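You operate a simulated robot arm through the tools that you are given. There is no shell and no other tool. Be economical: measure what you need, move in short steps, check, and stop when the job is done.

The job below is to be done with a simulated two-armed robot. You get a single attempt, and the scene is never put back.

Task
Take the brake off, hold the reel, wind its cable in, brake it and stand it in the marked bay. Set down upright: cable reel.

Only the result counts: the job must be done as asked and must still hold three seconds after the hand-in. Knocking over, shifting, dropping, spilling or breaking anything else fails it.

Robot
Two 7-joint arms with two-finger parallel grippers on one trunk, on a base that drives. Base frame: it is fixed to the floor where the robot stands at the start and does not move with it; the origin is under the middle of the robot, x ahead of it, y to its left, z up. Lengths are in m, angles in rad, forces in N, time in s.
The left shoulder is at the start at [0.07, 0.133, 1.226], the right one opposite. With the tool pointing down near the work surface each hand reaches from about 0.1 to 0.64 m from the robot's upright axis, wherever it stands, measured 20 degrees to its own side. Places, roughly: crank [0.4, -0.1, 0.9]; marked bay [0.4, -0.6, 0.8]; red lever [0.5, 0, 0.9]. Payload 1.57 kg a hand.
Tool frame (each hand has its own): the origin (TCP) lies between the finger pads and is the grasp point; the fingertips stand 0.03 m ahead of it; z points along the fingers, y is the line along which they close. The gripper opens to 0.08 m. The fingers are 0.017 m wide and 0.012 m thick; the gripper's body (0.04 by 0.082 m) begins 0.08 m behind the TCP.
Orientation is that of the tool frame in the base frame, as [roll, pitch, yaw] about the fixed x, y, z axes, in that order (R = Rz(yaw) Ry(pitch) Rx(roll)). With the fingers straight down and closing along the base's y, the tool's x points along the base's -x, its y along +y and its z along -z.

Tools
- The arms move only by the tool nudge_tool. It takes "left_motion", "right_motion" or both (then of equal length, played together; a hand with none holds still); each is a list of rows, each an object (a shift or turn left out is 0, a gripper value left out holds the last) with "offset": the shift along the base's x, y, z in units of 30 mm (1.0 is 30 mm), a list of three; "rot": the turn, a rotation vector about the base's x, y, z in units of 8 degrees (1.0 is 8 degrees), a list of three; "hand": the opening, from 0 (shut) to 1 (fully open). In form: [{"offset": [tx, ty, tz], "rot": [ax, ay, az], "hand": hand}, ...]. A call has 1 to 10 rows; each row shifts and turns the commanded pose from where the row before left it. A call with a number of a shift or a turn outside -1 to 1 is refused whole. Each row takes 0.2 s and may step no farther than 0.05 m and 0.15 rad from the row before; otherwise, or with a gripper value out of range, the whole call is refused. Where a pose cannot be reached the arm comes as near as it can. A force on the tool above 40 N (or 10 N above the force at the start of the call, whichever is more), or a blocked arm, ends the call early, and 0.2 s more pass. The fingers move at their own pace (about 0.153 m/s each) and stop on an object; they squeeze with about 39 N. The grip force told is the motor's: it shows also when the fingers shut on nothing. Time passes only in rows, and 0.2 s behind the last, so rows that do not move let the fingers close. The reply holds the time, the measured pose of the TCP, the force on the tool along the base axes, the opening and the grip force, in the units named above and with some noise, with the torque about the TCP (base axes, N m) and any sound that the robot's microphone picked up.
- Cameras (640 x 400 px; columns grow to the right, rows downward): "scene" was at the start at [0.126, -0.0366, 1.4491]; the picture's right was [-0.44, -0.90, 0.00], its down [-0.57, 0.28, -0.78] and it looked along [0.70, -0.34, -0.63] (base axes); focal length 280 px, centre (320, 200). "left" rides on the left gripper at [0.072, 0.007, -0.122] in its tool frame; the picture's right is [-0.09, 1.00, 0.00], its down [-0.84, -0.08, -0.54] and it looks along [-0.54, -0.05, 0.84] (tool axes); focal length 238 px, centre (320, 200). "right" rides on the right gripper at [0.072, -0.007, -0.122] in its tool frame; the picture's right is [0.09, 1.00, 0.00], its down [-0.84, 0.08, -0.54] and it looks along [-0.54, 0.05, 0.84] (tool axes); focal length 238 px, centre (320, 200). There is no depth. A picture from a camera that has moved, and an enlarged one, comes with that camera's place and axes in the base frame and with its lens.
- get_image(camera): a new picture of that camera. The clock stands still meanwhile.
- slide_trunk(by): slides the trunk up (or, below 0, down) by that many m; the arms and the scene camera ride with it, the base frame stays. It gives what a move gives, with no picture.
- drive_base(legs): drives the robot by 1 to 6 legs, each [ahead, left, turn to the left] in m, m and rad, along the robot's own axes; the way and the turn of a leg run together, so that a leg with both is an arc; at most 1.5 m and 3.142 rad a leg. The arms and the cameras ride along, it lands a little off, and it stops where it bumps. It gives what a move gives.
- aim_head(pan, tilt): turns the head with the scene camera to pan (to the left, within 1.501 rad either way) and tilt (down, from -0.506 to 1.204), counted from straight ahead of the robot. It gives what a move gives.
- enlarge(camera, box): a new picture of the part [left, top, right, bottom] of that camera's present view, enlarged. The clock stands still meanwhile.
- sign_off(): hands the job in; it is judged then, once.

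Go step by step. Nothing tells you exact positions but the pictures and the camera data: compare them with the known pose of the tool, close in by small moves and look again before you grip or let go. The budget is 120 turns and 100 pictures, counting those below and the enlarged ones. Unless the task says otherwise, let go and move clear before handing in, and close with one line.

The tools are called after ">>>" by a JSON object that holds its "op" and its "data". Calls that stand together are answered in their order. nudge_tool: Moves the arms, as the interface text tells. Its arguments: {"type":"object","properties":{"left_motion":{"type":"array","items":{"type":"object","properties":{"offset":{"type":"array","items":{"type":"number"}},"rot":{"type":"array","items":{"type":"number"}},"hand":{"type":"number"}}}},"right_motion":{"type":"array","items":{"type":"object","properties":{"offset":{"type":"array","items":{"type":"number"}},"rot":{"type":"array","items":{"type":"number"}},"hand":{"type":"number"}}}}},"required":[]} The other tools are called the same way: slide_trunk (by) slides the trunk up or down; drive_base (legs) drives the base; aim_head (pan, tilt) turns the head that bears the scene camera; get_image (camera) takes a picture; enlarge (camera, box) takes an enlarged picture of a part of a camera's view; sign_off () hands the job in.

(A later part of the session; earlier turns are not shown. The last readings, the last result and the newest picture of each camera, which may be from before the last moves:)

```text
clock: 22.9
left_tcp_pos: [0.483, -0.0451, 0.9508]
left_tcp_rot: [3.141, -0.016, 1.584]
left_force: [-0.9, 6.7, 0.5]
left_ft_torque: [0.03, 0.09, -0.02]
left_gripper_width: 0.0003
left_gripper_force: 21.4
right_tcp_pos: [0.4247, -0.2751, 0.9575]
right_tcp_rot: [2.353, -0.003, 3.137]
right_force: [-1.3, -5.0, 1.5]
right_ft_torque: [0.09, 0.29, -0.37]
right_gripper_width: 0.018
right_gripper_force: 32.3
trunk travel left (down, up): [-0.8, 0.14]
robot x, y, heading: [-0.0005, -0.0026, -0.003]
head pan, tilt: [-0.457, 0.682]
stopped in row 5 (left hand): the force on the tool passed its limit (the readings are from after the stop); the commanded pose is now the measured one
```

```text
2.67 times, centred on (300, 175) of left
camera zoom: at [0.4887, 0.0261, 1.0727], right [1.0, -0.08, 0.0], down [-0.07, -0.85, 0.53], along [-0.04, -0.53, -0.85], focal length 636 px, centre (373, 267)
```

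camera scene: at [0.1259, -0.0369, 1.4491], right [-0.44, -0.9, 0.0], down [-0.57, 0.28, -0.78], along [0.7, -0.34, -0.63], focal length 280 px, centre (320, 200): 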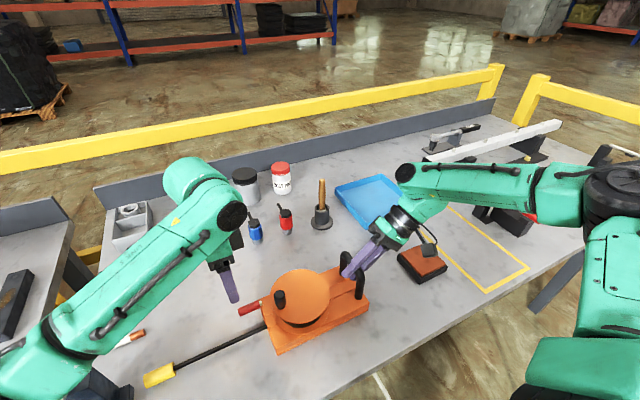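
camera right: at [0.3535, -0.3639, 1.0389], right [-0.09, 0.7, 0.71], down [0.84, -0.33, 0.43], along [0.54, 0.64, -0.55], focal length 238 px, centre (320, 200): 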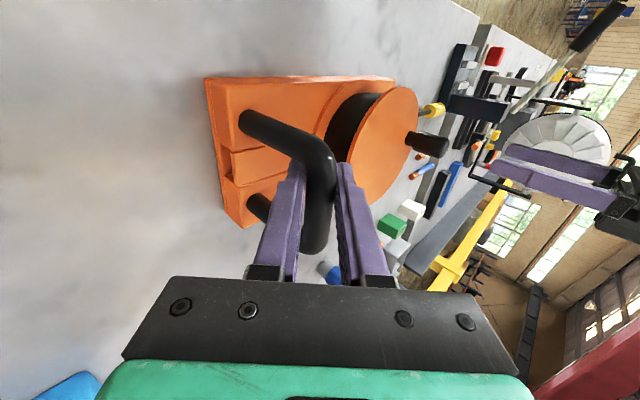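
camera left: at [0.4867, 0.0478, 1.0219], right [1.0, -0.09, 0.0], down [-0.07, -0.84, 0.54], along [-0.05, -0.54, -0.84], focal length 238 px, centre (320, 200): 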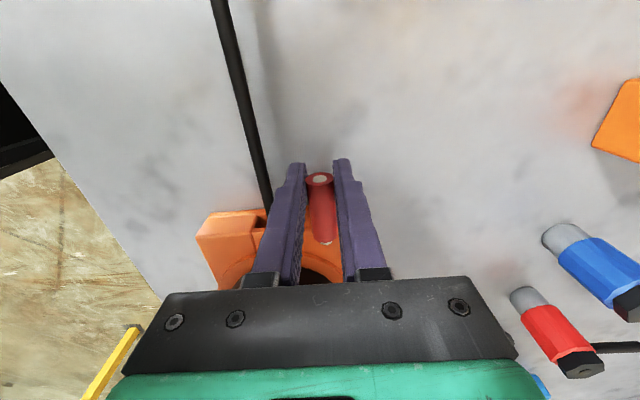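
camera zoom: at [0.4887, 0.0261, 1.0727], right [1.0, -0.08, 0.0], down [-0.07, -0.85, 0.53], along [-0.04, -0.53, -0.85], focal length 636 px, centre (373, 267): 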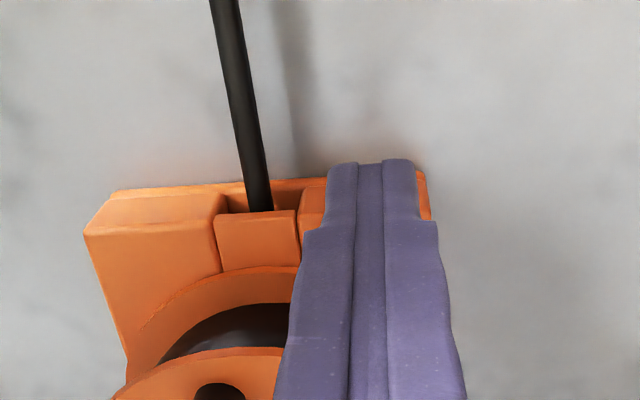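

The lever is now nearly upright and hit a firm stop, so the brake should be off. Next I bring the left hand above the knob at about [0.437,-0.105].

>>> {"op": "nudge_tool", "data": {"left_motion": [{"offset": [0, 0.3, 0]}, {"offset": [0, 0, 1]}, {"offset": [0, 0, 1]}, {"offset": [0, 0, 1], "hand": 0.65}, {"offset": [-0.8, -0.8, 0]}, {"offset": [-0.7, -0.8, 0]}, {"offset": [0, -0.7, 0]}, {}]}}

>>> {"op": "get_image", "data": {"camera": "left"}}

>>> {"op": "enlarge", "data": {"camera": "scene", "box": [180, 200, 420, 360]}}

```text
clock: 24.7
left_tcp_pos: [0.438, -0.1072, 1.0399]
left_tcp_rot: [3.139, -0.014, 1.584]
left_force: [0.4, 0.3, 0.4]
left_ft_torque: [0.05, 0.0, -0.01]
left_gripper_width: 0.052
left_gripper_force: 0.0
right_tcp_pos: [0.4248, -0.2757, 0.9583]
right_tcp_rot: [2.351, 0.0, 3.14]
right_force: [-1.6, -0.5, 2.5]
right_ft_torque: [-0.01, 0.38, -0.11]
right_gripper_width: 0.0176
right_gripper_force: 32.4
trunk travel left (down, up): [-0.8, 0.14]
robot x, y, heading: [0.0008, -0.0006, 0.002]
head pan, tilt: [-0.457, 0.682]
```

```text
60 pictures are left
camera left: at [0.4439, -0.0349, 1.1625], right [1.0, -0.08, 0.0], down [-0.07, -0.85, 0.53], along [-0.04, -0.53, -0.85], focal length 238 px, centre (320, 200)
```

left: 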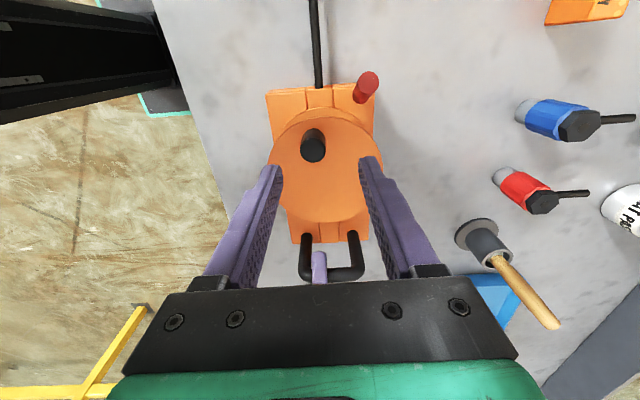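

```text
2.50 times, centred on (300, 280) of scene
camera zoom: at [0.1253, -0.0361, 1.4492], right [-0.44, -0.9, 0.0], down [-0.57, 0.28, -0.78], along [0.7, -0.34, -0.63], focal length 701 px, centre (370, 0)
```

zoom: 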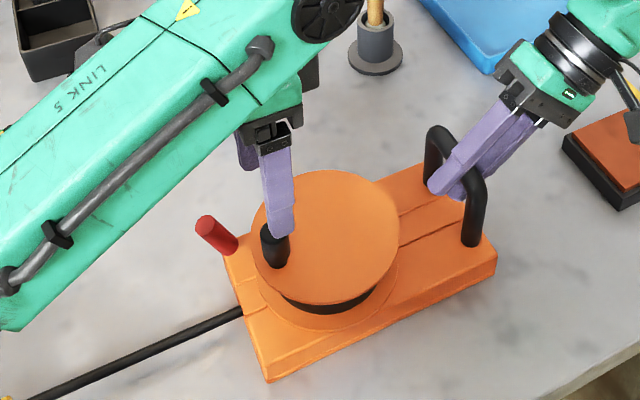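

>>> {"op": "nudge_tool", "data": {"left_motion": [{"offset": [-0.1, 0.13, -0.8]}, {"offset": [0, 0, -0.8]}, {"offset": [0, 0, -0.8]}, {"hand": 0}, {}, {}]}}

>>> {"op": "get_image", "data": {"camera": "left"}}

```text
clock: 26.1
left_tcp_pos: [0.4342, -0.1038, 0.9674]
left_tcp_rot: [3.14, -0.014, 1.581]
left_force: [-11.8, 1.3, 5.8]
left_ft_torque: [-0.35, 0.19, -0.29]
left_gripper_width: 0.0216
left_gripper_force: 34.4
right_tcp_pos: [0.4256, -0.2754, 0.9579]
right_tcp_rot: [2.352, 0.002, 3.136]
right_force: [11.0, -0.3, -6.1]
right_ft_torque: [-0.06, -0.24, -1.08]
right_gripper_width: 0.0176
right_gripper_force: 32.2
trunk travel left (down, up): [-0.8, 0.14]
robot x, y, heading: [0.0004, 0.0021, -0.001]
head pan, tilt: [-0.457, 0.682]
```

```text
58 pictures are left
camera left: at [0.4405, -0.0313, 1.0905], right [1.0, -0.08, 0.0], down [-0.07, -0.84, 0.53], along [-0.04, -0.53, -0.85], focal length 238 px, centre (320, 200)
```

left: 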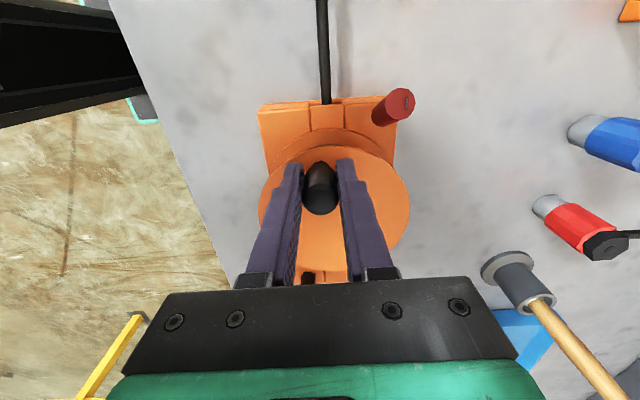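

The knob is held. I try a first 60° counter-clockwise to see whether the crank runs and what the cable does.

>>> {"op": "nudge_tool", "data": {"left_motion": [{"offset": [-0.45, -0.16, 0]}, {"offset": [-0.36, -0.3, 0]}, {"offset": [-0.24, -0.41, 0]}, {}]}}

>>> {"op": "get_image", "data": {"camera": "scene"}}

```text
clock: 27.1
left_tcp_pos: [0.4015, -0.1297, 0.9673]
left_tcp_rot: [-3.141, -0.016, 1.581]
left_force: [-6.0, 11.1, 0.5]
left_ft_torque: [0.71, -0.04, 0.16]
left_gripper_width: 0.0215
left_gripper_force: 34.9
right_tcp_pos: [0.4246, -0.2761, 0.958]
right_tcp_rot: [2.352, 0.001, 3.137]
right_force: [3.6, -9.7, 0.4]
right_ft_torque: [-0.02, 0.02, -0.33]
right_gripper_width: 0.0174
right_gripper_force: 32.4
trunk travel left (down, up): [-0.8, 0.14]
robot x, y, heading: [-0.0011, 0.0022, -0.003]
head pan, tilt: [-0.457, 0.682]
```

```text
57 pictures are left
camera scene: at [0.1252, -0.037, 1.4491], right [-0.44, -0.9, 0.0], down [-0.57, 0.28, -0.78], along [0.7, -0.34, -0.63], focal length 280 px, centre (320, 200)
```

scene: 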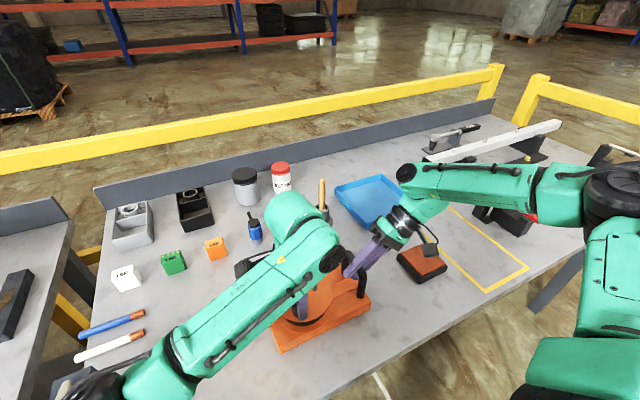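

>>> {"op": "get_image", "data": {"camera": "left"}}

```text
56 pictures are left
camera left: at [0.4085, -0.0583, 1.0902], right [1.0, -0.08, 0.0], down [-0.07, -0.85, 0.53], along [-0.05, -0.53, -0.85], focal length 238 px, centre (320, 200)
```

left: 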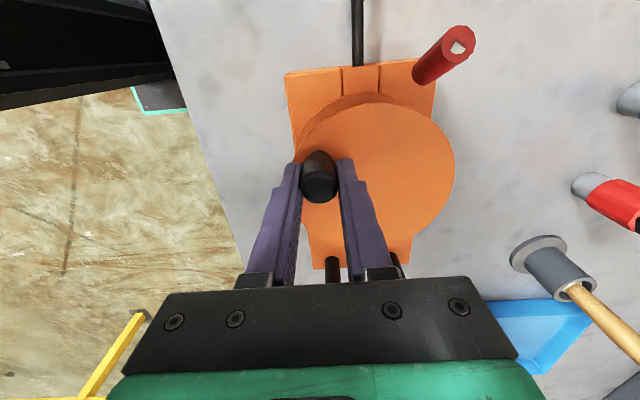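

The disc turns and the reel stays put; I continue counter-clockwise (radius ≈ 43.5 mm).

>>> {"op": "nudge_tool", "data": {"left_motion": [{"offset": [-0.16, -0.67, 0]}, {"offset": [0.24, -0.58, 0]}, {"offset": [0.46, -0.42, 0]}, {"offset": [0.6, -0.19, 0]}, {"offset": [0.62, 0.08, 0]}]}}

>>> {"op": "nudge_tool", "data": {"left_motion": [{"offset": [0.53, 0.34, 0]}, {"offset": [0.34, 0.53, 0]}]}}

>>> {"op": "get_image", "data": {"camera": "scene"}}

>>> {"op": "get_image", "data": {"camera": "left"}}

```text
clock: 28.3
left_tcp_pos: [0.4383, -0.1796, 0.9683]
left_tcp_rot: [3.14, -0.013, 1.583]
left_force: [-0.6, 0.6, 0.2]
left_ft_torque: [-0.01, 0.03, 0.0]
left_gripper_width: 0.0001
left_gripper_force: 21.3
left hand out of reach, approached as far as the arm can: row 4, 5
right_tcp_pos: [0.4234, -0.2752, 0.958]
right_tcp_rot: [2.352, -0.004, 3.138]
right_force: [-4.2, 2.1, 3.4]
right_ft_torque: [0.19, 1.1, 0.3]
right_gripper_width: 0.0186
right_gripper_force: 32.6
trunk travel left (down, up): [-0.8, 0.14]
robot x, y, heading: [-0.0036, 0.0008, -0.001]
head pan, tilt: [-0.457, 0.682]
```

```text
clock: 28.9
left_tcp_pos: [0.4643, -0.1509, 0.9675]
left_tcp_rot: [3.14, -0.014, 1.582]
left_force: [-0.1, 0.4, -0.1]
left_ft_torque: [0.02, -0.04, -0.01]
left_gripper_width: 0.0001
left_gripper_force: 21.2
right_tcp_pos: [0.4251, -0.2743, 0.9587]
right_tcp_rot: [2.354, -0.001, 3.137]
right_force: [-3.5, 2.8, 1.8]
right_ft_torque: [0.04, 1.03, 0.13]
right_gripper_width: 0.0186
right_gripper_force: 33.1
trunk travel left (down, up): [-0.8, 0.14]
robot x, y, heading: [-0.0043, -0.0001, 0.002]
head pan, tilt: [-0.457, 0.682]
```

```text
55 pictures are left
camera scene: at [0.1253, -0.035, 1.4492], right [-0.44, -0.9, 0.0], down [-0.57, 0.28, -0.78], along [0.7, -0.34, -0.63], focal length 280 px, centre (320, 200)
```

scene: 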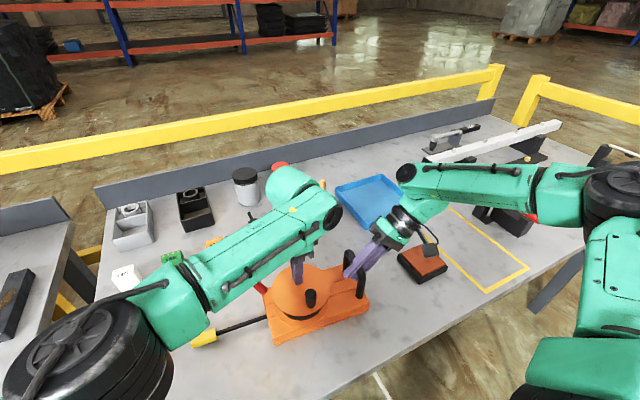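

```text
54 pictures are left
camera left: at [0.4708, -0.0799, 1.0906], right [1.0, -0.08, 0.0], down [-0.07, -0.84, 0.53], along [-0.04, -0.53, -0.85], focal length 238 px, centre (320, 200)
```

left: 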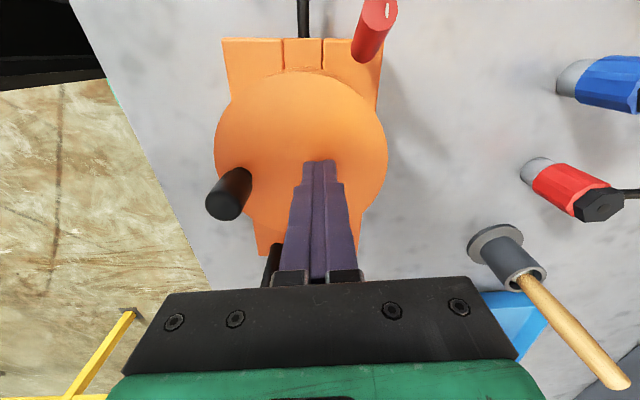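

Counter-clockwise winds the cable in (the plug came from y≈0.15 to ≈0.06), but the left arm ran out of reach near y=-0.18. I release both hands, back off, and shift the base 0.12 m to the right.

>>> {"op": "nudge_tool", "data": {"left_motion": [{"offset": [0, 0, 1]}, {"offset": [0, 0, 1]}, {"offset": [0, 0, 1]}, {}, {}], "right_motion": [{"hand": 0.6}, {}, {"offset": [0, -0.7, 0.7]}, {"offset": [0, -0.7, 0.7]}, {"offset": [0, -0.7, 0.7]}]}}

>>> {"op": "drive_base", "data": {"legs": [[0, -0.12, 0]]}}

>>> {"op": "get_image", "data": {"camera": "scene"}}

>>> {"op": "get_image", "data": {"camera": "right"}}

```text
clock: 30.1
left_tcp_pos: [0.4652, -0.1519, 1.0581]
left_tcp_rot: [-3.141, -0.014, 1.582]
left_force: [-0.7, -0.7, 0.5]
left_ft_torque: [-0.01, -0.01, 0.03]
left_gripper_width: 0.0
left_gripper_force: 21.6
right_tcp_pos: [0.425, -0.3384, 1.0213]
right_tcp_rot: [2.353, -0.001, 3.138]
right_force: [0.7, 0.9, -0.7]
right_ft_torque: [-0.03, 0.02, 0.01]
right_gripper_width: 0.0478
right_gripper_force: 0.1
trunk travel left (down, up): [-0.8, 0.14]
robot x, y, heading: [-0.0012, -0.0038, 0.002]
head pan, tilt: [-0.457, 0.682]
```

```text
clock: 31.4
left_tcp_pos: [0.4648, -0.2723, 1.0587]
left_tcp_rot: [3.141, -0.012, 1.582]
left_force: [0.2, -0.7, 0.1]
left_ft_torque: [-0.01, 0.0, 0.02]
left_gripper_width: 0.0
left_gripper_force: 20.9
right_tcp_pos: [0.4254, -0.4594, 1.0205]
right_tcp_rot: [2.355, -0.003, 3.136]
right_force: [-0.3, 0.3, -0.5]
right_ft_torque: [-0.01, 0.01, -0.04]
right_gripper_width: 0.0481
right_gripper_force: 0.0
trunk travel left (down, up): [-0.8, 0.14]
robot x, y, heading: [-0.001, -0.1204, -0.002]
head pan, tilt: [-0.457, 0.682]
```

```text
53 pictures are left
camera scene: at [0.1258, -0.1552, 1.4492], right [-0.44, -0.9, 0.0], down [-0.57, 0.28, -0.78], along [0.7, -0.34, -0.63], focal length 280 px, centre (320, 200)
```

scene: 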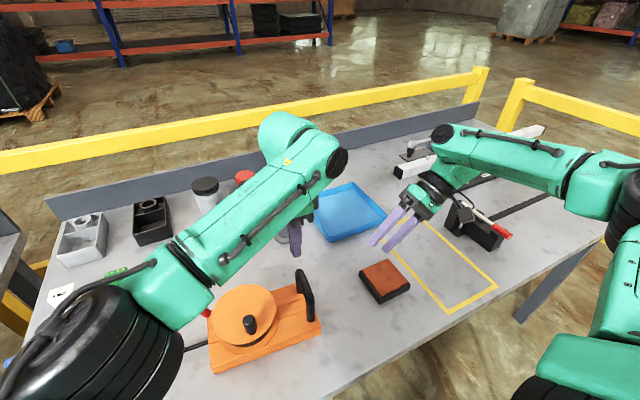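

```text
52 pictures are left
camera right: at [0.3531, -0.5488, 1.1014], right [-0.09, 0.7, 0.71], down [0.84, -0.33, 0.44], along [0.54, 0.63, -0.56], focal length 238 px, centre (320, 200)
```

right: 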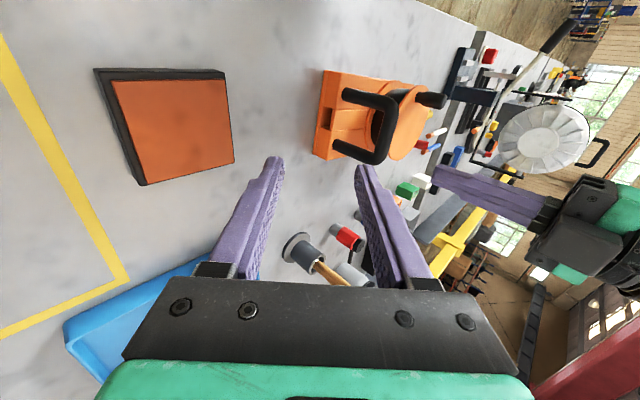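

>>> {"op": "nudge_tool", "data": {"left_motion": [{"offset": [0, 1, 0]}, {"offset": [-0.5, 1, 0]}, {"offset": [-0.5, 1, 0], "hand": 0.65}, {"offset": [-0.5, 0.8, 0]}, {"offset": [-0.5, 0, 0]}, {}, {}], "right_motion": [{"offset": [0, 1, 0]}, {"offset": [0, 1, 0]}, {"offset": [0, 1, 0]}, {"offset": [0, 1, 0]}, {"offset": [0, 0.7, -0.7]}, {"offset": [0, 0.7, -0.7]}, {}]}}

>>> {"op": "get_image", "data": {"camera": "right"}}

>>> {"op": "get_image", "data": {"camera": "left"}}

>>> {"op": "get_image", "data": {"camera": "scene"}}

```text
clock: 33.0
left_tcp_pos: [0.4043, -0.1601, 1.0568]
left_tcp_rot: [3.14, -0.013, 1.581]
left_force: [0.4, 0.3, 0.0]
left_ft_torque: [-0.01, -0.03, 0.03]
left_gripper_width: 0.0523
left_gripper_force: 0.1
right_tcp_pos: [0.425, -0.296, 0.9804]
right_tcp_rot: [2.353, -0.003, 3.139]
right_force: [0.4, -0.8, 0.5]
right_ft_torque: [0.03, -0.01, -0.05]
right_gripper_width: 0.048
right_gripper_force: 0.1
trunk travel left (down, up): [-0.8, 0.14]
robot x, y, heading: [-0.0009, -0.1198, -0.002]
head pan, tilt: [-0.457, 0.682]
```

```text
51 pictures are left
camera right: at [0.3526, -0.3873, 1.0591], right [-0.09, 0.7, 0.71], down [0.84, -0.33, 0.44], along [0.54, 0.63, -0.56], focal length 238 px, centre (320, 200)
```

right: 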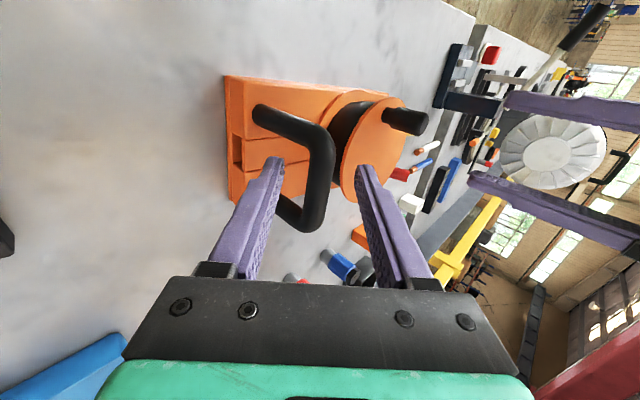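

```text
50 pictures are left
camera left: at [0.4103, -0.0882, 1.1801], right [1.0, -0.08, 0.0], down [-0.07, -0.85, 0.53], along [-0.04, -0.53, -0.85], focal length 238 px, centre (320, 200)
```

left: 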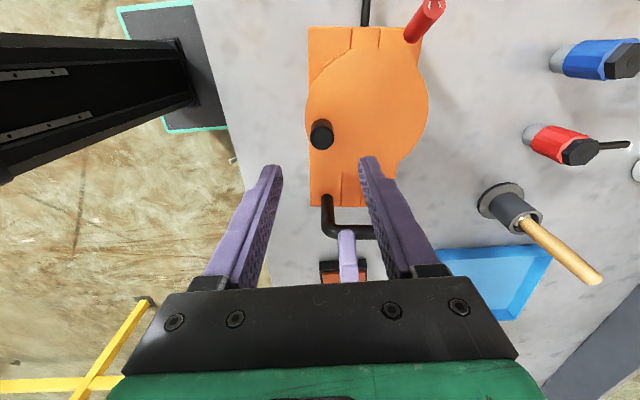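

```text
49 pictures are left
camera scene: at [0.1255, -0.157, 1.4492], right [-0.44, -0.9, 0.0], down [-0.57, 0.28, -0.78], along [0.7, -0.34, -0.63], focal length 280 px, centre (320, 200)
```

scene: 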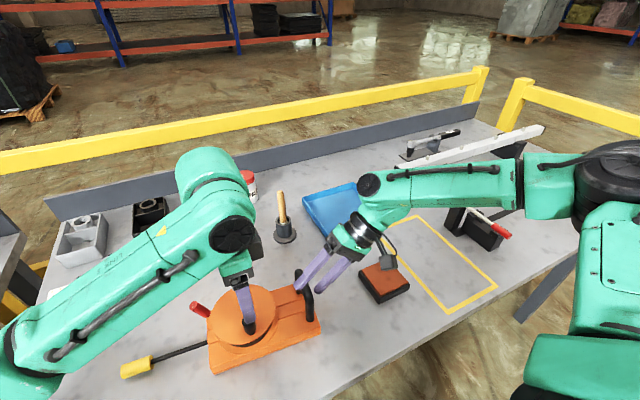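

The cable stayed wound (plug at y≈0.06). I regrip the handle and the knob.

>>> {"op": "nudge_tool", "data": {"right_motion": [{"offset": [0, 0.7, -0.7]}, {"hand": 0}, {}, {}], "left_motion": [{"offset": [0.1, 0.25, -1]}, {"offset": [0, 0, -1]}, {"offset": [0, 0, -0.95]}, {}]}}

>>> {"op": "get_image", "data": {"camera": "left"}}

```text
clock: 34.0
left_tcp_pos: [0.4082, -0.1499, 0.9682]
left_tcp_rot: [3.141, -0.012, 1.581]
left_force: [-0.4, 0.2, -0.2]
left_ft_torque: [0.02, 0.01, 0.0]
left_gripper_width: 0.0521
left_gripper_force: 0.0
right_tcp_pos: [0.4257, -0.2742, 0.9577]
right_tcp_rot: [2.352, 0.0, 3.135]
right_force: [3.0, 2.7, 6.3]
right_ft_torque: [0.1, 0.52, -0.38]
right_gripper_width: 0.0186
right_gripper_force: 32.7
trunk travel left (down, up): [-0.8, 0.14]
robot x, y, heading: [-0.0034, -0.1204, 0.001]
head pan, tilt: [-0.457, 0.682]
```

```text
48 pictures are left
camera left: at [0.414, -0.0798, 1.0904], right [1.0, -0.08, 0.0], down [-0.07, -0.84, 0.53], along [-0.04, -0.53, -0.85], focal length 238 px, centre (320, 200)
```

left: 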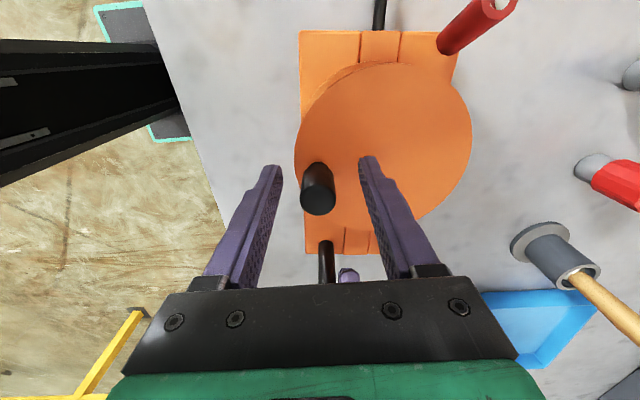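

>>> {"op": "nudge_tool", "data": {"left_motion": [{"hand": 0}, {}, {"offset": [0.18, -0.47, 0]}, {"offset": [0.33, -0.38, 0]}, {}]}}

```text
clock: 35.2
left_tcp_pos: [0.4229, -0.178, 0.9676]
left_tcp_rot: [-3.14, -0.015, 1.581]
left_force: [-12.7, 3.7, -8.1]
left_ft_torque: [0.76, 0.04, 0.18]
left_gripper_width: 0.0214
left_gripper_force: 35.3
right_tcp_pos: [0.4248, -0.276, 0.958]
right_tcp_rot: [2.352, -0.002, 3.138]
right_force: [11.4, -3.9, 6.0]
right_ft_torque: [-0.19, -0.16, -1.14]
right_gripper_width: 0.02
right_gripper_force: 34.2
trunk travel left (down, up): [-0.8, 0.14]
robot x, y, heading: [0.0012, -0.1231, 0.004]
head pan, tilt: [-0.457, 0.682]
```

>>> {"op": "nudge_tool", "data": {"left_motion": [{"offset": [0.44, -0.24, 0]}, {"offset": [0.5, -0.08, 0]}, {"offset": [0.49, 0.1, 0]}]}}

>>> {"op": "get_image", "data": {"camera": "scene"}}

```text
clock: 35.9
left_tcp_pos: [0.4528, -0.1926, 0.968]
left_tcp_rot: [-3.131, -0.003, 1.568]
left_force: [-3.2, -0.6, -2.1]
left_ft_torque: [-0.04, -0.46, 0.09]
left_gripper_width: 0.0215
left_gripper_force: 34.4
right_tcp_pos: [0.4293, -0.2751, 0.9581]
right_tcp_rot: [2.347, 0.011, 3.129]
right_force: [1.9, 0.2, -0.4]
right_ft_torque: [0.16, 0.17, -0.3]
right_gripper_width: 0.0231
right_gripper_force: 35.6
trunk travel left (down, up): [-0.8, 0.14]
robot x, y, heading: [-0.0003, -0.1207, 0.002]
head pan, tilt: [-0.457, 0.682]
stopped in row 3 (right hand): the force on the tool passed its limit (the readings are from after the stop); the commanded pose is now the measured one
```

```text
47 pictures are left
camera scene: at [0.1262, -0.1581, 1.4491], right [-0.44, -0.9, 0.0], down [-0.57, 0.28, -0.78], along [0.7, -0.34, -0.63], focal length 280 px, centre (320, 200)
```

scene: 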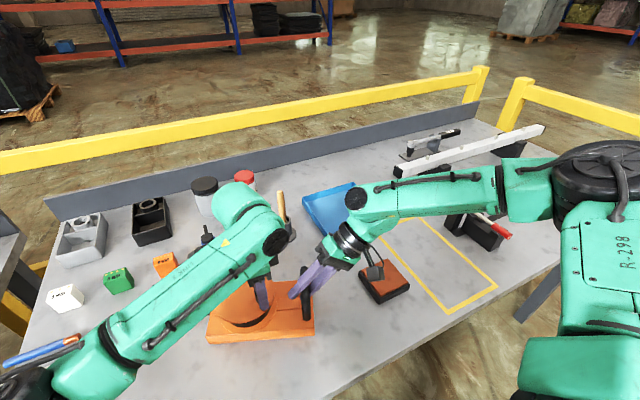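

>>> {"op": "get_image", "data": {"camera": "left"}}

>>> {"op": "get_image", "data": {"camera": "right"}}

>>> {"op": "enlarge", "data": {"camera": "scene", "box": [140, 230, 340, 380]}}

```text
46 pictures are left
camera left: at [0.4614, -0.1197, 1.0905], right [1.0, -0.09, -0.01], down [-0.07, -0.84, 0.54], along [-0.06, -0.54, -0.84], focal length 238 px, centre (320, 200)
```

left: 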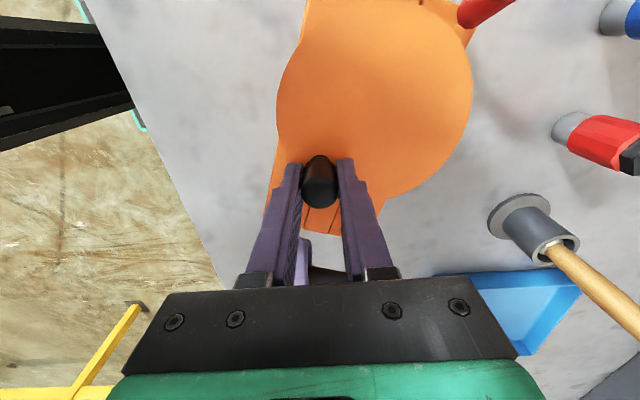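

```text
45 pictures are left
camera right: at [0.355, -0.366, 1.0383], right [-0.09, 0.7, 0.71], down [0.83, -0.34, 0.44], along [0.55, 0.63, -0.55], focal length 238 px, centre (320, 200)
```

right: 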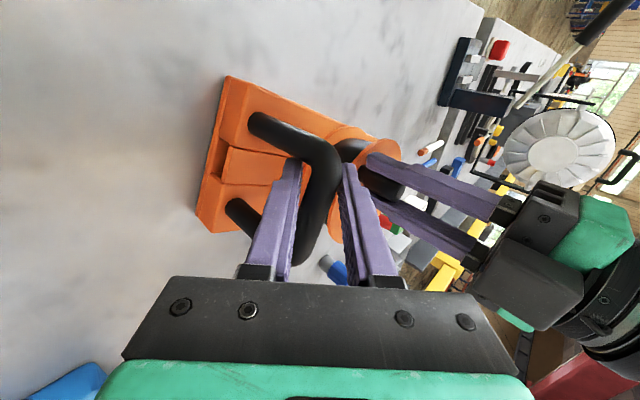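

```text
2.67 times, centred on (240, 305) of scene
camera zoom: at [0.1262, -0.1581, 1.4491], right [-0.44, -0.9, 0.0], down [-0.57, 0.28, -0.78], along [0.7, -0.34, -0.63], focal length 747 px, centre (533, -80)
```

zoom: 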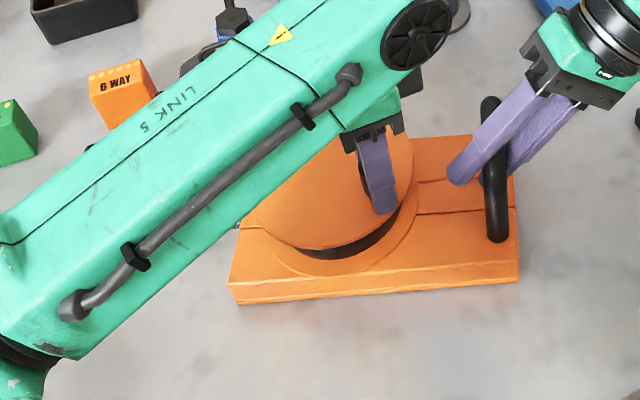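

The reel has yawed in the right grip. I release the knob and lift the left hand to see the cable.

>>> {"op": "nudge_tool", "data": {"left_motion": [{"hand": 0.65}, {}, {"offset": [0, 0, 1]}, {"offset": [0, 0, 1]}, {"offset": [0, 0, 1]}, {"offset": [0.8, 0, 1]}, {"offset": [0.8, 0, 0.5]}, {"offset": [0.8, 0, 0]}]}}

>>> {"op": "get_image", "data": {"camera": "scene"}}

>>> {"op": "get_image", "data": {"camera": "left"}}

```text
clock: 37.7
left_tcp_pos: [0.5264, -0.1918, 1.1032]
left_tcp_rot: [-3.133, -0.004, 1.569]
left_force: [-0.3, -0.2, -0.3]
left_ft_torque: [0.0, 0.04, -0.03]
left_gripper_width: 0.0519
left_gripper_force: 0.0
right_tcp_pos: [0.4304, -0.2753, 0.9597]
right_tcp_rot: [2.347, 0.008, 3.13]
right_force: [1.1, -0.2, 0.8]
right_ft_torque: [0.32, 0.28, -0.22]
right_gripper_width: 0.0225
right_gripper_force: 34.9
trunk travel left (down, up): [-0.8, 0.14]
robot x, y, heading: [-0.0017, -0.1173, -0.003]
head pan, tilt: [-0.457, 0.682]
```

```text
43 pictures are left
camera scene: at [0.1276, -0.1584, 1.4489], right [-0.44, -0.9, 0.0], down [-0.57, 0.28, -0.77], along [0.69, -0.34, -0.63], focal length 280 px, centre (320, 200)
```

scene: 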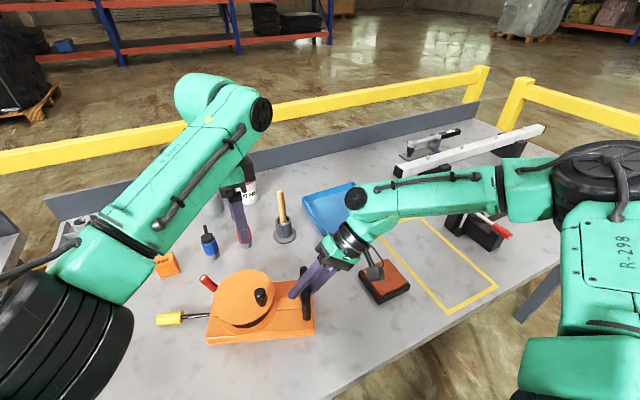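

```text
42 pictures are left
camera left: at [0.5341, -0.1192, 1.2245], right [1.0, -0.09, -0.01], down [-0.07, -0.84, 0.54], along [-0.06, -0.54, -0.84], focal length 238 px, centre (320, 200)
```

left: 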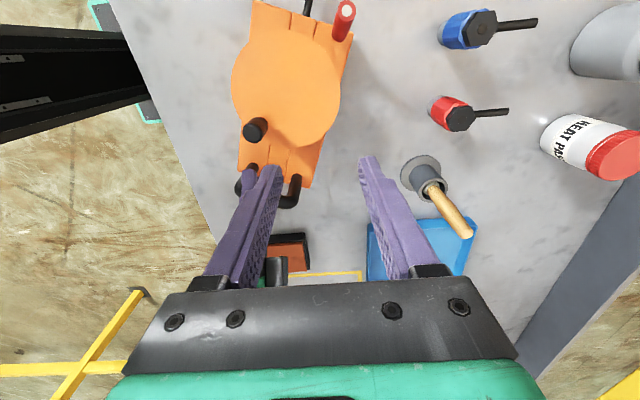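

About 6 cm of cable is left; the reel yawed ~20° since the crank load exceeded the handle hold. I realign the right hand to the yawed handle for a square grip.

>>> {"op": "nudge_tool", "data": {"right_motion": [{"hand": 0.6}, {}, {"rot": [0, 0, -0.9]}, {"rot": [0, 0, -0.9]}, {"rot": [0, 0, -0.7]}, {}]}}

>>> {"op": "get_image", "data": {"camera": "right"}}

>>> {"op": "enlarge", "data": {"camera": "scene", "box": [140, 230, 340, 370]}}

```text
clock: 39.1
left_tcp_pos: [0.5238, -0.1914, 1.1021]
left_tcp_rot: [-3.132, -0.001, 1.57]
left_force: [-0.1, 0.1, 0.2]
left_ft_torque: [-0.01, 0.01, 0.0]
left_gripper_width: 0.0518
left_gripper_force: 0.1
right_tcp_pos: [0.4281, -0.2756, 0.9604]
right_tcp_rot: [2.349, 0.011, 2.782]
right_force: [0.4, 0.2, -0.5]
right_ft_torque: [-0.02, -0.01, 0.01]
right_gripper_width: 0.0482
right_gripper_force: 0.2
trunk travel left (down, up): [-0.8, 0.14]
robot x, y, heading: [0.0013, -0.1243, 0.0]
head pan, tilt: [-0.457, 0.682]
```

```text
41 pictures are left
camera right: at [0.3282, -0.3345, 1.0384], right [0.15, 0.69, 0.71], down [0.66, -0.61, 0.44], along [0.73, 0.4, -0.55], focal length 238 px, centre (320, 200)
```

right: 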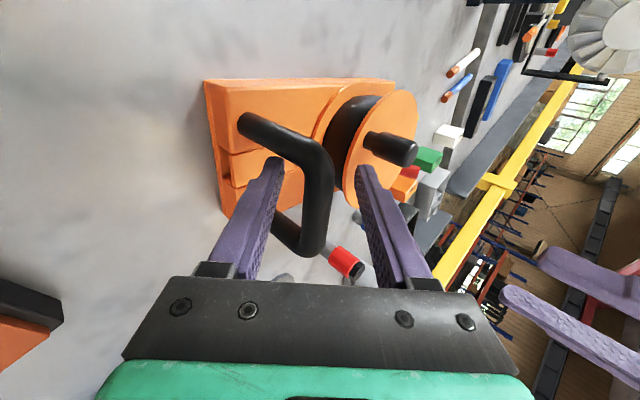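

```text
2.86 times, centred on (240, 300) of scene
camera zoom: at [0.126, -0.1575, 1.4491], right [-0.44, -0.9, 0.0], down [-0.57, 0.28, -0.78], along [0.7, -0.34, -0.63], focal length 801 px, centre (549, -86)
```

zoom: 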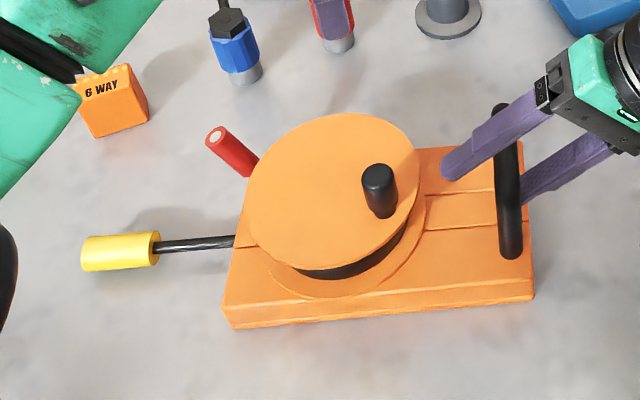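

>>> {"op": "nudge_tool", "data": {"left_motion": [{"offset": [-0.8, 0.05, -0.5]}, {"offset": [-0.8, 0.05, -0.5]}, {"offset": [-0.7, 0.03, -1]}, {"offset": [0, 0, -0.9]}, {"offset": [0, 0, -0.8]}, {"offset": [0, 0, -0.8]}, {}], "right_motion": [{"hand": 0}, {}, {}, {}, {}, {}, {}]}}

>>> {"op": "get_image", "data": {"camera": "left"}}

```text
clock: 40.7
left_tcp_pos: [0.4564, -0.1878, 0.9697]
left_tcp_rot: [-3.134, -0.002, 1.571]
left_force: [0.6, 0.2, -0.4]
left_ft_torque: [-0.02, 0.0, 0.0]
left_gripper_width: 0.0518
left_gripper_force: 0.0
right_tcp_pos: [0.4291, -0.2755, 0.9592]
right_tcp_rot: [2.349, 0.01, 2.779]
right_force: [-0.9, -1.9, 0.5]
right_ft_torque: [0.05, 0.4, 0.03]
right_gripper_width: 0.0179
right_gripper_force: 32.3
trunk travel left (down, up): [-0.8, 0.14]
robot x, y, heading: [-0.0002, -0.1209, 0.002]
head pan, tilt: [-0.457, 0.682]
```

```text
39 pictures are left
camera left: at [0.4649, -0.1155, 1.0899], right [1.0, -0.09, -0.01], down [-0.07, -0.84, 0.54], along [-0.06, -0.54, -0.84], focal length 238 px, centre (320, 200)
```

left: 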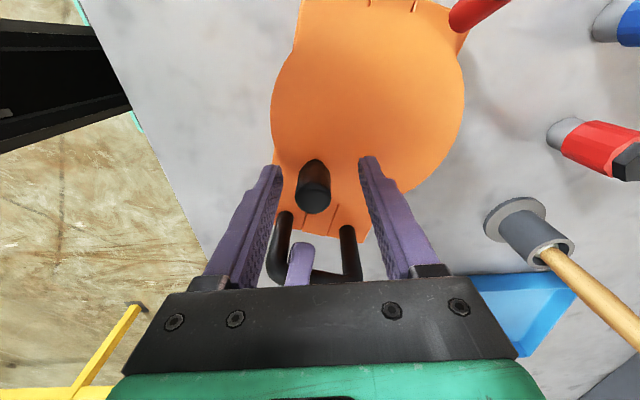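

>>> {"op": "nudge_tool", "data": {"left_motion": [{"offset": [-0.1, 0, 0]}, {"hand": 0}, {}, {"offset": [0, 0, -0.15]}, {"offset": [0.24, -0.18, 0]}, {"offset": [0.27, -0.13, 0]}], "right_motion": [{}, {}, {}, {"offset": [0, 0, -0.15]}, {}, {}]}}

```text
clock: 42.1
left_tcp_pos: [0.4634, -0.1991, 0.9656]
left_tcp_rot: [-3.135, 0.002, 1.566]
left_force: [-21.8, -9.3, 15.4]
left_ft_torque: [0.38, -0.4, 0.34]
left_gripper_width: 0.0217
left_gripper_force: 34.6
right_tcp_pos: [0.4284, -0.2749, 0.959]
right_tcp_rot: [2.342, 0.018, 2.778]
right_force: [20.4, 3.7, 9.4]
right_ft_torque: [0.09, 0.27, -0.61]
right_gripper_width: 0.0178
right_gripper_force: 32.5
trunk travel left (down, up): [-0.8, 0.14]
robot x, y, heading: [0.0028, -0.1212, 0.001]
head pan, tilt: [-0.457, 0.682]
```

>>> {"op": "nudge_tool", "data": {"left_motion": [{"offset": [0.22, -0.18, 0]}, {"offset": [0.28, -0.06, 0]}]}}

```text
clock: 42.7
left_tcp_pos: [0.4806, -0.2044, 0.965]
left_tcp_rot: [-3.134, -0.001, 1.57]
left_force: [-12.5, -9.7, -0.8]
left_ft_torque: [-0.03, -0.31, 0.25]
left_gripper_width: 0.0218
left_gripper_force: 34.9
right_tcp_pos: [0.4284, -0.2732, 0.9589]
right_tcp_rot: [2.34, 0.02, 2.778]
right_force: [11.0, 2.6, 28.8]
right_ft_torque: [0.05, 0.1, -0.84]
right_gripper_width: 0.018
right_gripper_force: 32.3
trunk travel left (down, up): [-0.8, 0.14]
robot x, y, heading: [-0.0021, -0.1247, -0.001]
head pan, tilt: [-0.457, 0.682]
```

>>> {"op": "nudge_tool", "data": {"left_motion": [{"offset": [0.3, 0, 0]}, {"offset": [0.3, 0.06, 0]}]}}

>>> {"op": "get_image", "data": {"camera": "left"}}

```text
clock: 43.3
left_tcp_pos: [0.4973, -0.2028, 0.9654]
left_tcp_rot: [-3.131, 0.0, 1.566]
left_force: [-33.2, -7.8, -0.9]
left_ft_torque: [1.04, -0.66, -0.07]
left_gripper_width: 0.0217
left_gripper_force: 34.4
right_tcp_pos: [0.4291, -0.2746, 0.9591]
right_tcp_rot: [2.339, 0.023, 2.777]
right_force: [24.3, 6.8, 18.5]
right_ft_torque: [-0.06, 0.11, -0.99]
right_gripper_width: 0.0184
right_gripper_force: 32.8
trunk travel left (down, up): [-0.8, 0.14]
robot x, y, heading: [0.0015, -0.1194, 0.0]
head pan, tilt: [-0.457, 0.682]
```

```text
38 pictures are left
camera left: at [0.5049, -0.1305, 1.0871], right [1.0, -0.1, -0.01], down [-0.08, -0.84, 0.54], along [-0.06, -0.54, -0.84], focal length 238 px, centre (320, 200)
```

left: 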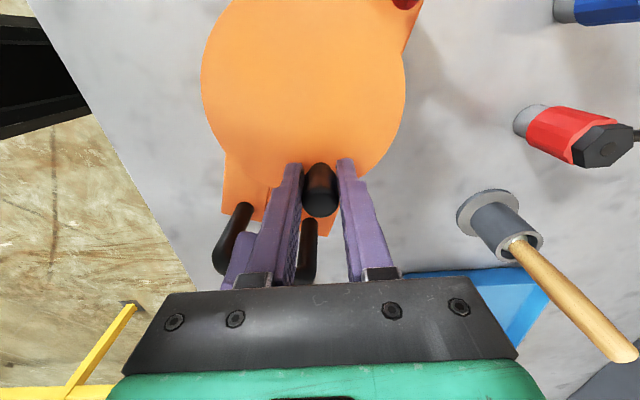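

>>> {"op": "nudge_tool", "data": {"left_motion": [{"offset": [0.1, 0.2, 0]}, {"offset": [0.15, 0.2, 0]}]}}

```text
clock: 43.7
left_tcp_pos: [0.4979, -0.2035, 0.9651]
left_tcp_rot: [-3.13, 0.008, 1.56]
left_force: [-4.1, 3.0, 2.6]
left_ft_torque: [-0.12, -0.86, -0.11]
left_gripper_width: 0.0218
left_gripper_force: 34.8
right_tcp_pos: [0.4295, -0.2718, 0.9594]
right_tcp_rot: [2.339, 0.02, 2.778]
right_force: [0.1, -2.6, 4.7]
right_ft_torque: [0.28, 0.64, -0.07]
right_gripper_width: 0.018
right_gripper_force: 32.5
trunk travel left (down, up): [-0.8, 0.14]
robot x, y, heading: [0.0016, -0.1197, -0.0]
head pan, tilt: [-0.457, 0.682]
stopped in row 2 (left hand): the force on the tool passed its limit (the readings are from after the stop); the commanded pose is now the measured one
```

>>> {"op": "nudge_tool", "data": {"left_motion": [{"hand": 0.65}, {}, {"offset": [0, 0, 1]}, {"offset": [0, 0, 1]}, {"offset": [0, 0, 1]}, {"offset": [0.8, 0, 1]}, {"offset": [0.6, 0, 0.5]}]}}

>>> {"op": "enlarge", "data": {"camera": "scene", "box": [120, 220, 360, 370]}}

>>> {"op": "get_image", "data": {"camera": "left"}}

```text
clock: 45.3
left_tcp_pos: [0.5236, -0.2029, 1.0859]
left_tcp_rot: [-3.125, 0.009, 1.561]
left_force: [0.2, 0.7, -0.5]
left_ft_torque: [0.01, 0.01, 0.01]
left_gripper_width: 0.0524
left_gripper_force: 0.1
left hand out of reach, approached as far as the arm can: row 7
right_tcp_pos: [0.4294, -0.2731, 0.9589]
right_tcp_rot: [2.339, 0.022, 2.779]
right_force: [-1.6, -1.8, 9.6]
right_ft_torque: [0.25, 0.52, -0.13]
right_gripper_width: 0.018
right_gripper_force: 33.0
trunk travel left (down, up): [-0.8, 0.14]
robot x, y, heading: [0.0002, -0.1206, -0.003]
head pan, tilt: [-0.457, 0.682]
```

```text
2.67 times, centred on (240, 295) of scene
camera zoom: at [0.1236, -0.1575, 1.4494], right [-0.44, -0.9, 0.0], down [-0.56, 0.28, -0.78], along [0.7, -0.34, -0.63], focal length 747 px, centre (533, -53)
```

zoom: 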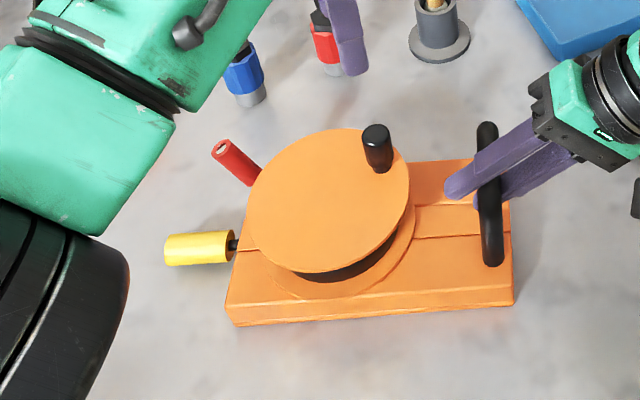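

```text
36 pictures are left
camera left: at [0.5328, -0.1293, 1.2064], right [0.99, -0.1, -0.01], down [-0.08, -0.83, 0.55], along [-0.07, -0.55, -0.83], focal length 238 px, centre (320, 200)
```

left: 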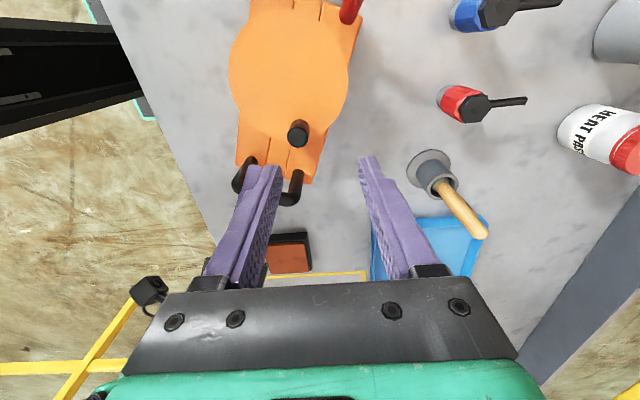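

The plug is almost at the reel (a few mm of cable left). I regrip the knob for a final nudge along the tangent to check it is at its stop.

>>> {"op": "nudge_tool", "data": {"left_motion": [{"offset": [-0.6, 0, -0.5]}, {"offset": [-0.75, 0, -1]}, {"offset": [0, 0, -1]}, {"offset": [0, 0, -1]}, {"offset": [0, 0, -1]}, {"hand": 0}, {}, {}]}}

>>> {"op": "nudge_tool", "data": {"left_motion": [{"offset": [0.15, 0.03, 0]}, {"offset": [0.15, 0.03, 0]}]}}

```text
clock: 46.3
left_tcp_pos: [0.4854, -0.203, 1.0015]
left_tcp_rot: [3.134, 0.013, 1.561]
left_force: [-0.1, -0.8, 0.5]
left_ft_torque: [-0.01, -0.01, 0.05]
left_gripper_width: 0.052
left_gripper_force: 0.0
right_tcp_pos: [0.4296, -0.2721, 0.9588]
right_tcp_rot: [2.338, 0.023, 2.776]
right_force: [-5.3, 1.8, 13.5]
right_ft_torque: [-0.02, 0.27, -0.28]
right_gripper_width: 0.0182
right_gripper_force: 32.5
trunk travel left (down, up): [-0.8, 0.14]
robot x, y, heading: [-0.0022, -0.1205, -0.001]
head pan, tilt: [-0.457, 0.682]
stopped in row 4 (left hand): the force on the tool passed its limit (the readings are from after the stop); the commanded pose is now the measured one
```

```text
clock: 46.9
left_tcp_pos: [0.4948, -0.2008, 1.0023]
left_tcp_rot: [3.133, 0.015, 1.559]
left_force: [-0.8, 0.3, -1.3]
left_ft_torque: [-0.02, -0.02, 0.02]
left_gripper_width: 0.0522
left_gripper_force: 0.0
right_tcp_pos: [0.4306, -0.2723, 0.9595]
right_tcp_rot: [2.338, 0.024, 2.776]
right_force: [-2.7, 1.2, 15.9]
right_ft_torque: [0.46, 0.79, 0.13]
right_gripper_width: 0.0182
right_gripper_force: 32.8
trunk travel left (down, up): [-0.8, 0.14]
robot x, y, heading: [0.0013, -0.1231, -0.004]
head pan, tilt: [-0.457, 0.682]
```

>>> {"op": "nudge_tool", "data": {"left_motion": [{"offset": [0.16, -0.08, 0]}, {"offset": [0, 0, -0.6]}, {"offset": [0, 0, -0.6]}, {}]}}

>>> {"op": "get_image", "data": {"camera": "left"}}

```text
clock: 47.9
left_tcp_pos: [0.5001, -0.2036, 0.9654]
left_tcp_rot: [3.135, 0.015, 1.56]
left_force: [-0.9, -0.2, -0.3]
left_ft_torque: [-0.01, 0.06, -0.02]
left_gripper_width: 0.052
left_gripper_force: 0.0
right_tcp_pos: [0.4312, -0.2731, 0.959]
right_tcp_rot: [2.342, 0.025, 2.775]
right_force: [-1.5, 1.5, 18.3]
right_ft_torque: [0.2, 0.49, -0.22]
right_gripper_width: 0.0185
right_gripper_force: 33.1
trunk travel left (down, up): [-0.8, 0.14]
robot x, y, heading: [0.0025, -0.1193, 0.002]
head pan, tilt: [-0.457, 0.682]
```

```text
35 pictures are left
camera left: at [0.5059, -0.1282, 1.0857], right [0.99, -0.1, 0.01], down [-0.09, -0.83, 0.55], along [-0.05, -0.55, -0.83], focal length 238 px, centre (320, 200)
```

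left: 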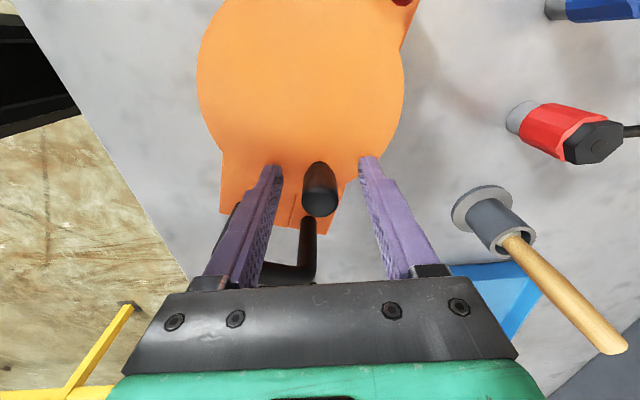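

>>> {"op": "nudge_tool", "data": {"left_motion": [{"hand": 0}, {}, {"offset": [0.2, 0.04, 0]}, {"offset": [0.2, 0.05, 0]}, {}]}}

>>> {"op": "nudge_tool", "data": {"left_motion": [{"offset": [0.1, 0.03, 0]}, {"offset": [0.1, 0.05, 0]}]}}

```text
clock: 48.8
left_tcp_pos: [0.5043, -0.2062, 0.9652]
left_tcp_rot: [-3.14, 0.019, 1.549]
left_force: [-3.2, 0.8, 2.6]
left_ft_torque: [0.08, -0.06, -0.02]
left_gripper_width: 0.0214
left_gripper_force: 34.5
right_tcp_pos: [0.4347, -0.2758, 0.9594]
right_tcp_rot: [2.335, 0.032, 2.769]
right_force: [1.8, -0.8, 2.4]
right_ft_torque: [0.25, 0.52, -0.08]
right_gripper_width: 0.0184
right_gripper_force: 33.1
trunk travel left (down, up): [-0.8, 0.14]
robot x, y, heading: [0.0014, -0.1229, -0.0]
head pan, tilt: [-0.457, 0.682]
stopped in row 4 (left hand): the force on the tool passed its limit (the readings are from after the stop); the commanded pose is now the measured one
```

```text
clock: 49.5
left_tcp_pos: [0.5072, -0.2082, 0.9649]
left_tcp_rot: [-3.135, 0.026, 1.544]
left_force: [-8.3, 0.6, 4.5]
left_ft_torque: [0.51, -0.51, 0.14]
left_gripper_width: 0.0217
left_gripper_force: 34.8
right_tcp_pos: [0.4377, -0.2757, 0.9611]
right_tcp_rot: [2.332, 0.037, 2.763]
right_force: [5.0, -0.4, -0.4]
right_ft_torque: [0.41, 0.53, 0.05]
right_gripper_width: 0.0187
right_gripper_force: 32.9
trunk travel left (down, up): [-0.8, 0.14]
robot x, y, heading: [-0.0004, -0.121, -0.002]
head pan, tilt: [-0.457, 0.682]
stopped in row 2 (left hand): the force on the tool passed its limit (the readings are from after the stop); the commanded pose is now the measured one
```

The crank is at a hard stop, so the cable is in. I let go of the knob and locate the lever to set the brake again.

>>> {"op": "nudge_tool", "data": {"left_motion": [{"hand": 0.65}, {}, {"offset": [0, 0, 1]}, {"offset": [0, 0, 1]}, {"offset": [0, 0, 1]}, {"offset": [0, 1, 0.3], "hand": 0}, {"offset": [0, 1, 0]}, {"offset": [0, 1, 0]}, {"offset": [0, 1, 0]}, {"offset": [0, 1, 0]}]}}

>>> {"op": "get_image", "data": {"camera": "left"}}

>>> {"op": "enlarge", "data": {"camera": "scene", "box": [120, 220, 360, 370]}}

```text
clock: 51.7
left_tcp_pos: [0.5083, -0.0562, 1.0631]
left_tcp_rot: [-3.133, 0.029, 1.544]
left_force: [-0.2, 0.6, 0.2]
left_ft_torque: [0.01, 0.04, 0.02]
left_gripper_width: 0.0
left_gripper_force: 21.3
right_tcp_pos: [0.4389, -0.2742, 0.9599]
right_tcp_rot: [2.334, 0.039, 2.766]
right_force: [1.0, 0.6, -0.5]
right_ft_torque: [0.24, 0.23, -0.25]
right_gripper_width: 0.0182
right_gripper_force: 32.5
trunk travel left (down, up): [-0.8, 0.14]
robot x, y, heading: [0.0006, -0.1219, 0.001]
head pan, tilt: [-0.457, 0.682]
```

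```text
34 pictures are left
camera left: at [0.5195, 0.0194, 1.1818], right [0.99, -0.12, -0.01], down [-0.1, -0.82, 0.57], along [-0.07, -0.56, -0.82], focal length 238 px, centre (320, 200)
```

left: 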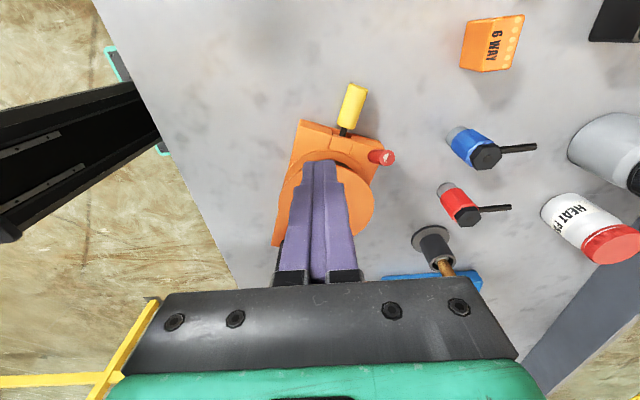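

```text
2.67 times, centred on (240, 295) of scene
camera zoom: at [0.1265, -0.1564, 1.4491], right [-0.44, -0.9, 0.0], down [-0.57, 0.28, -0.78], along [0.7, -0.34, -0.63], focal length 747 px, centre (533, -53)
```

zoom: 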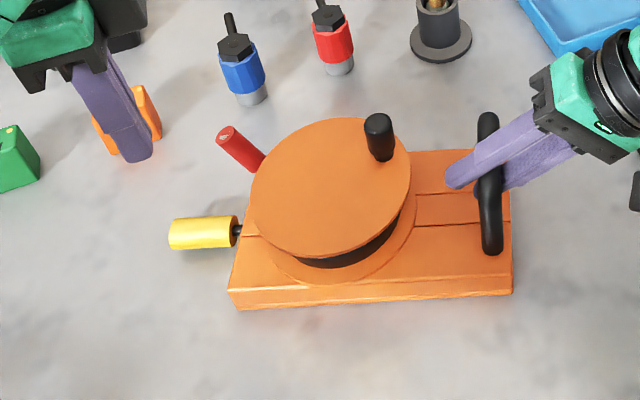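

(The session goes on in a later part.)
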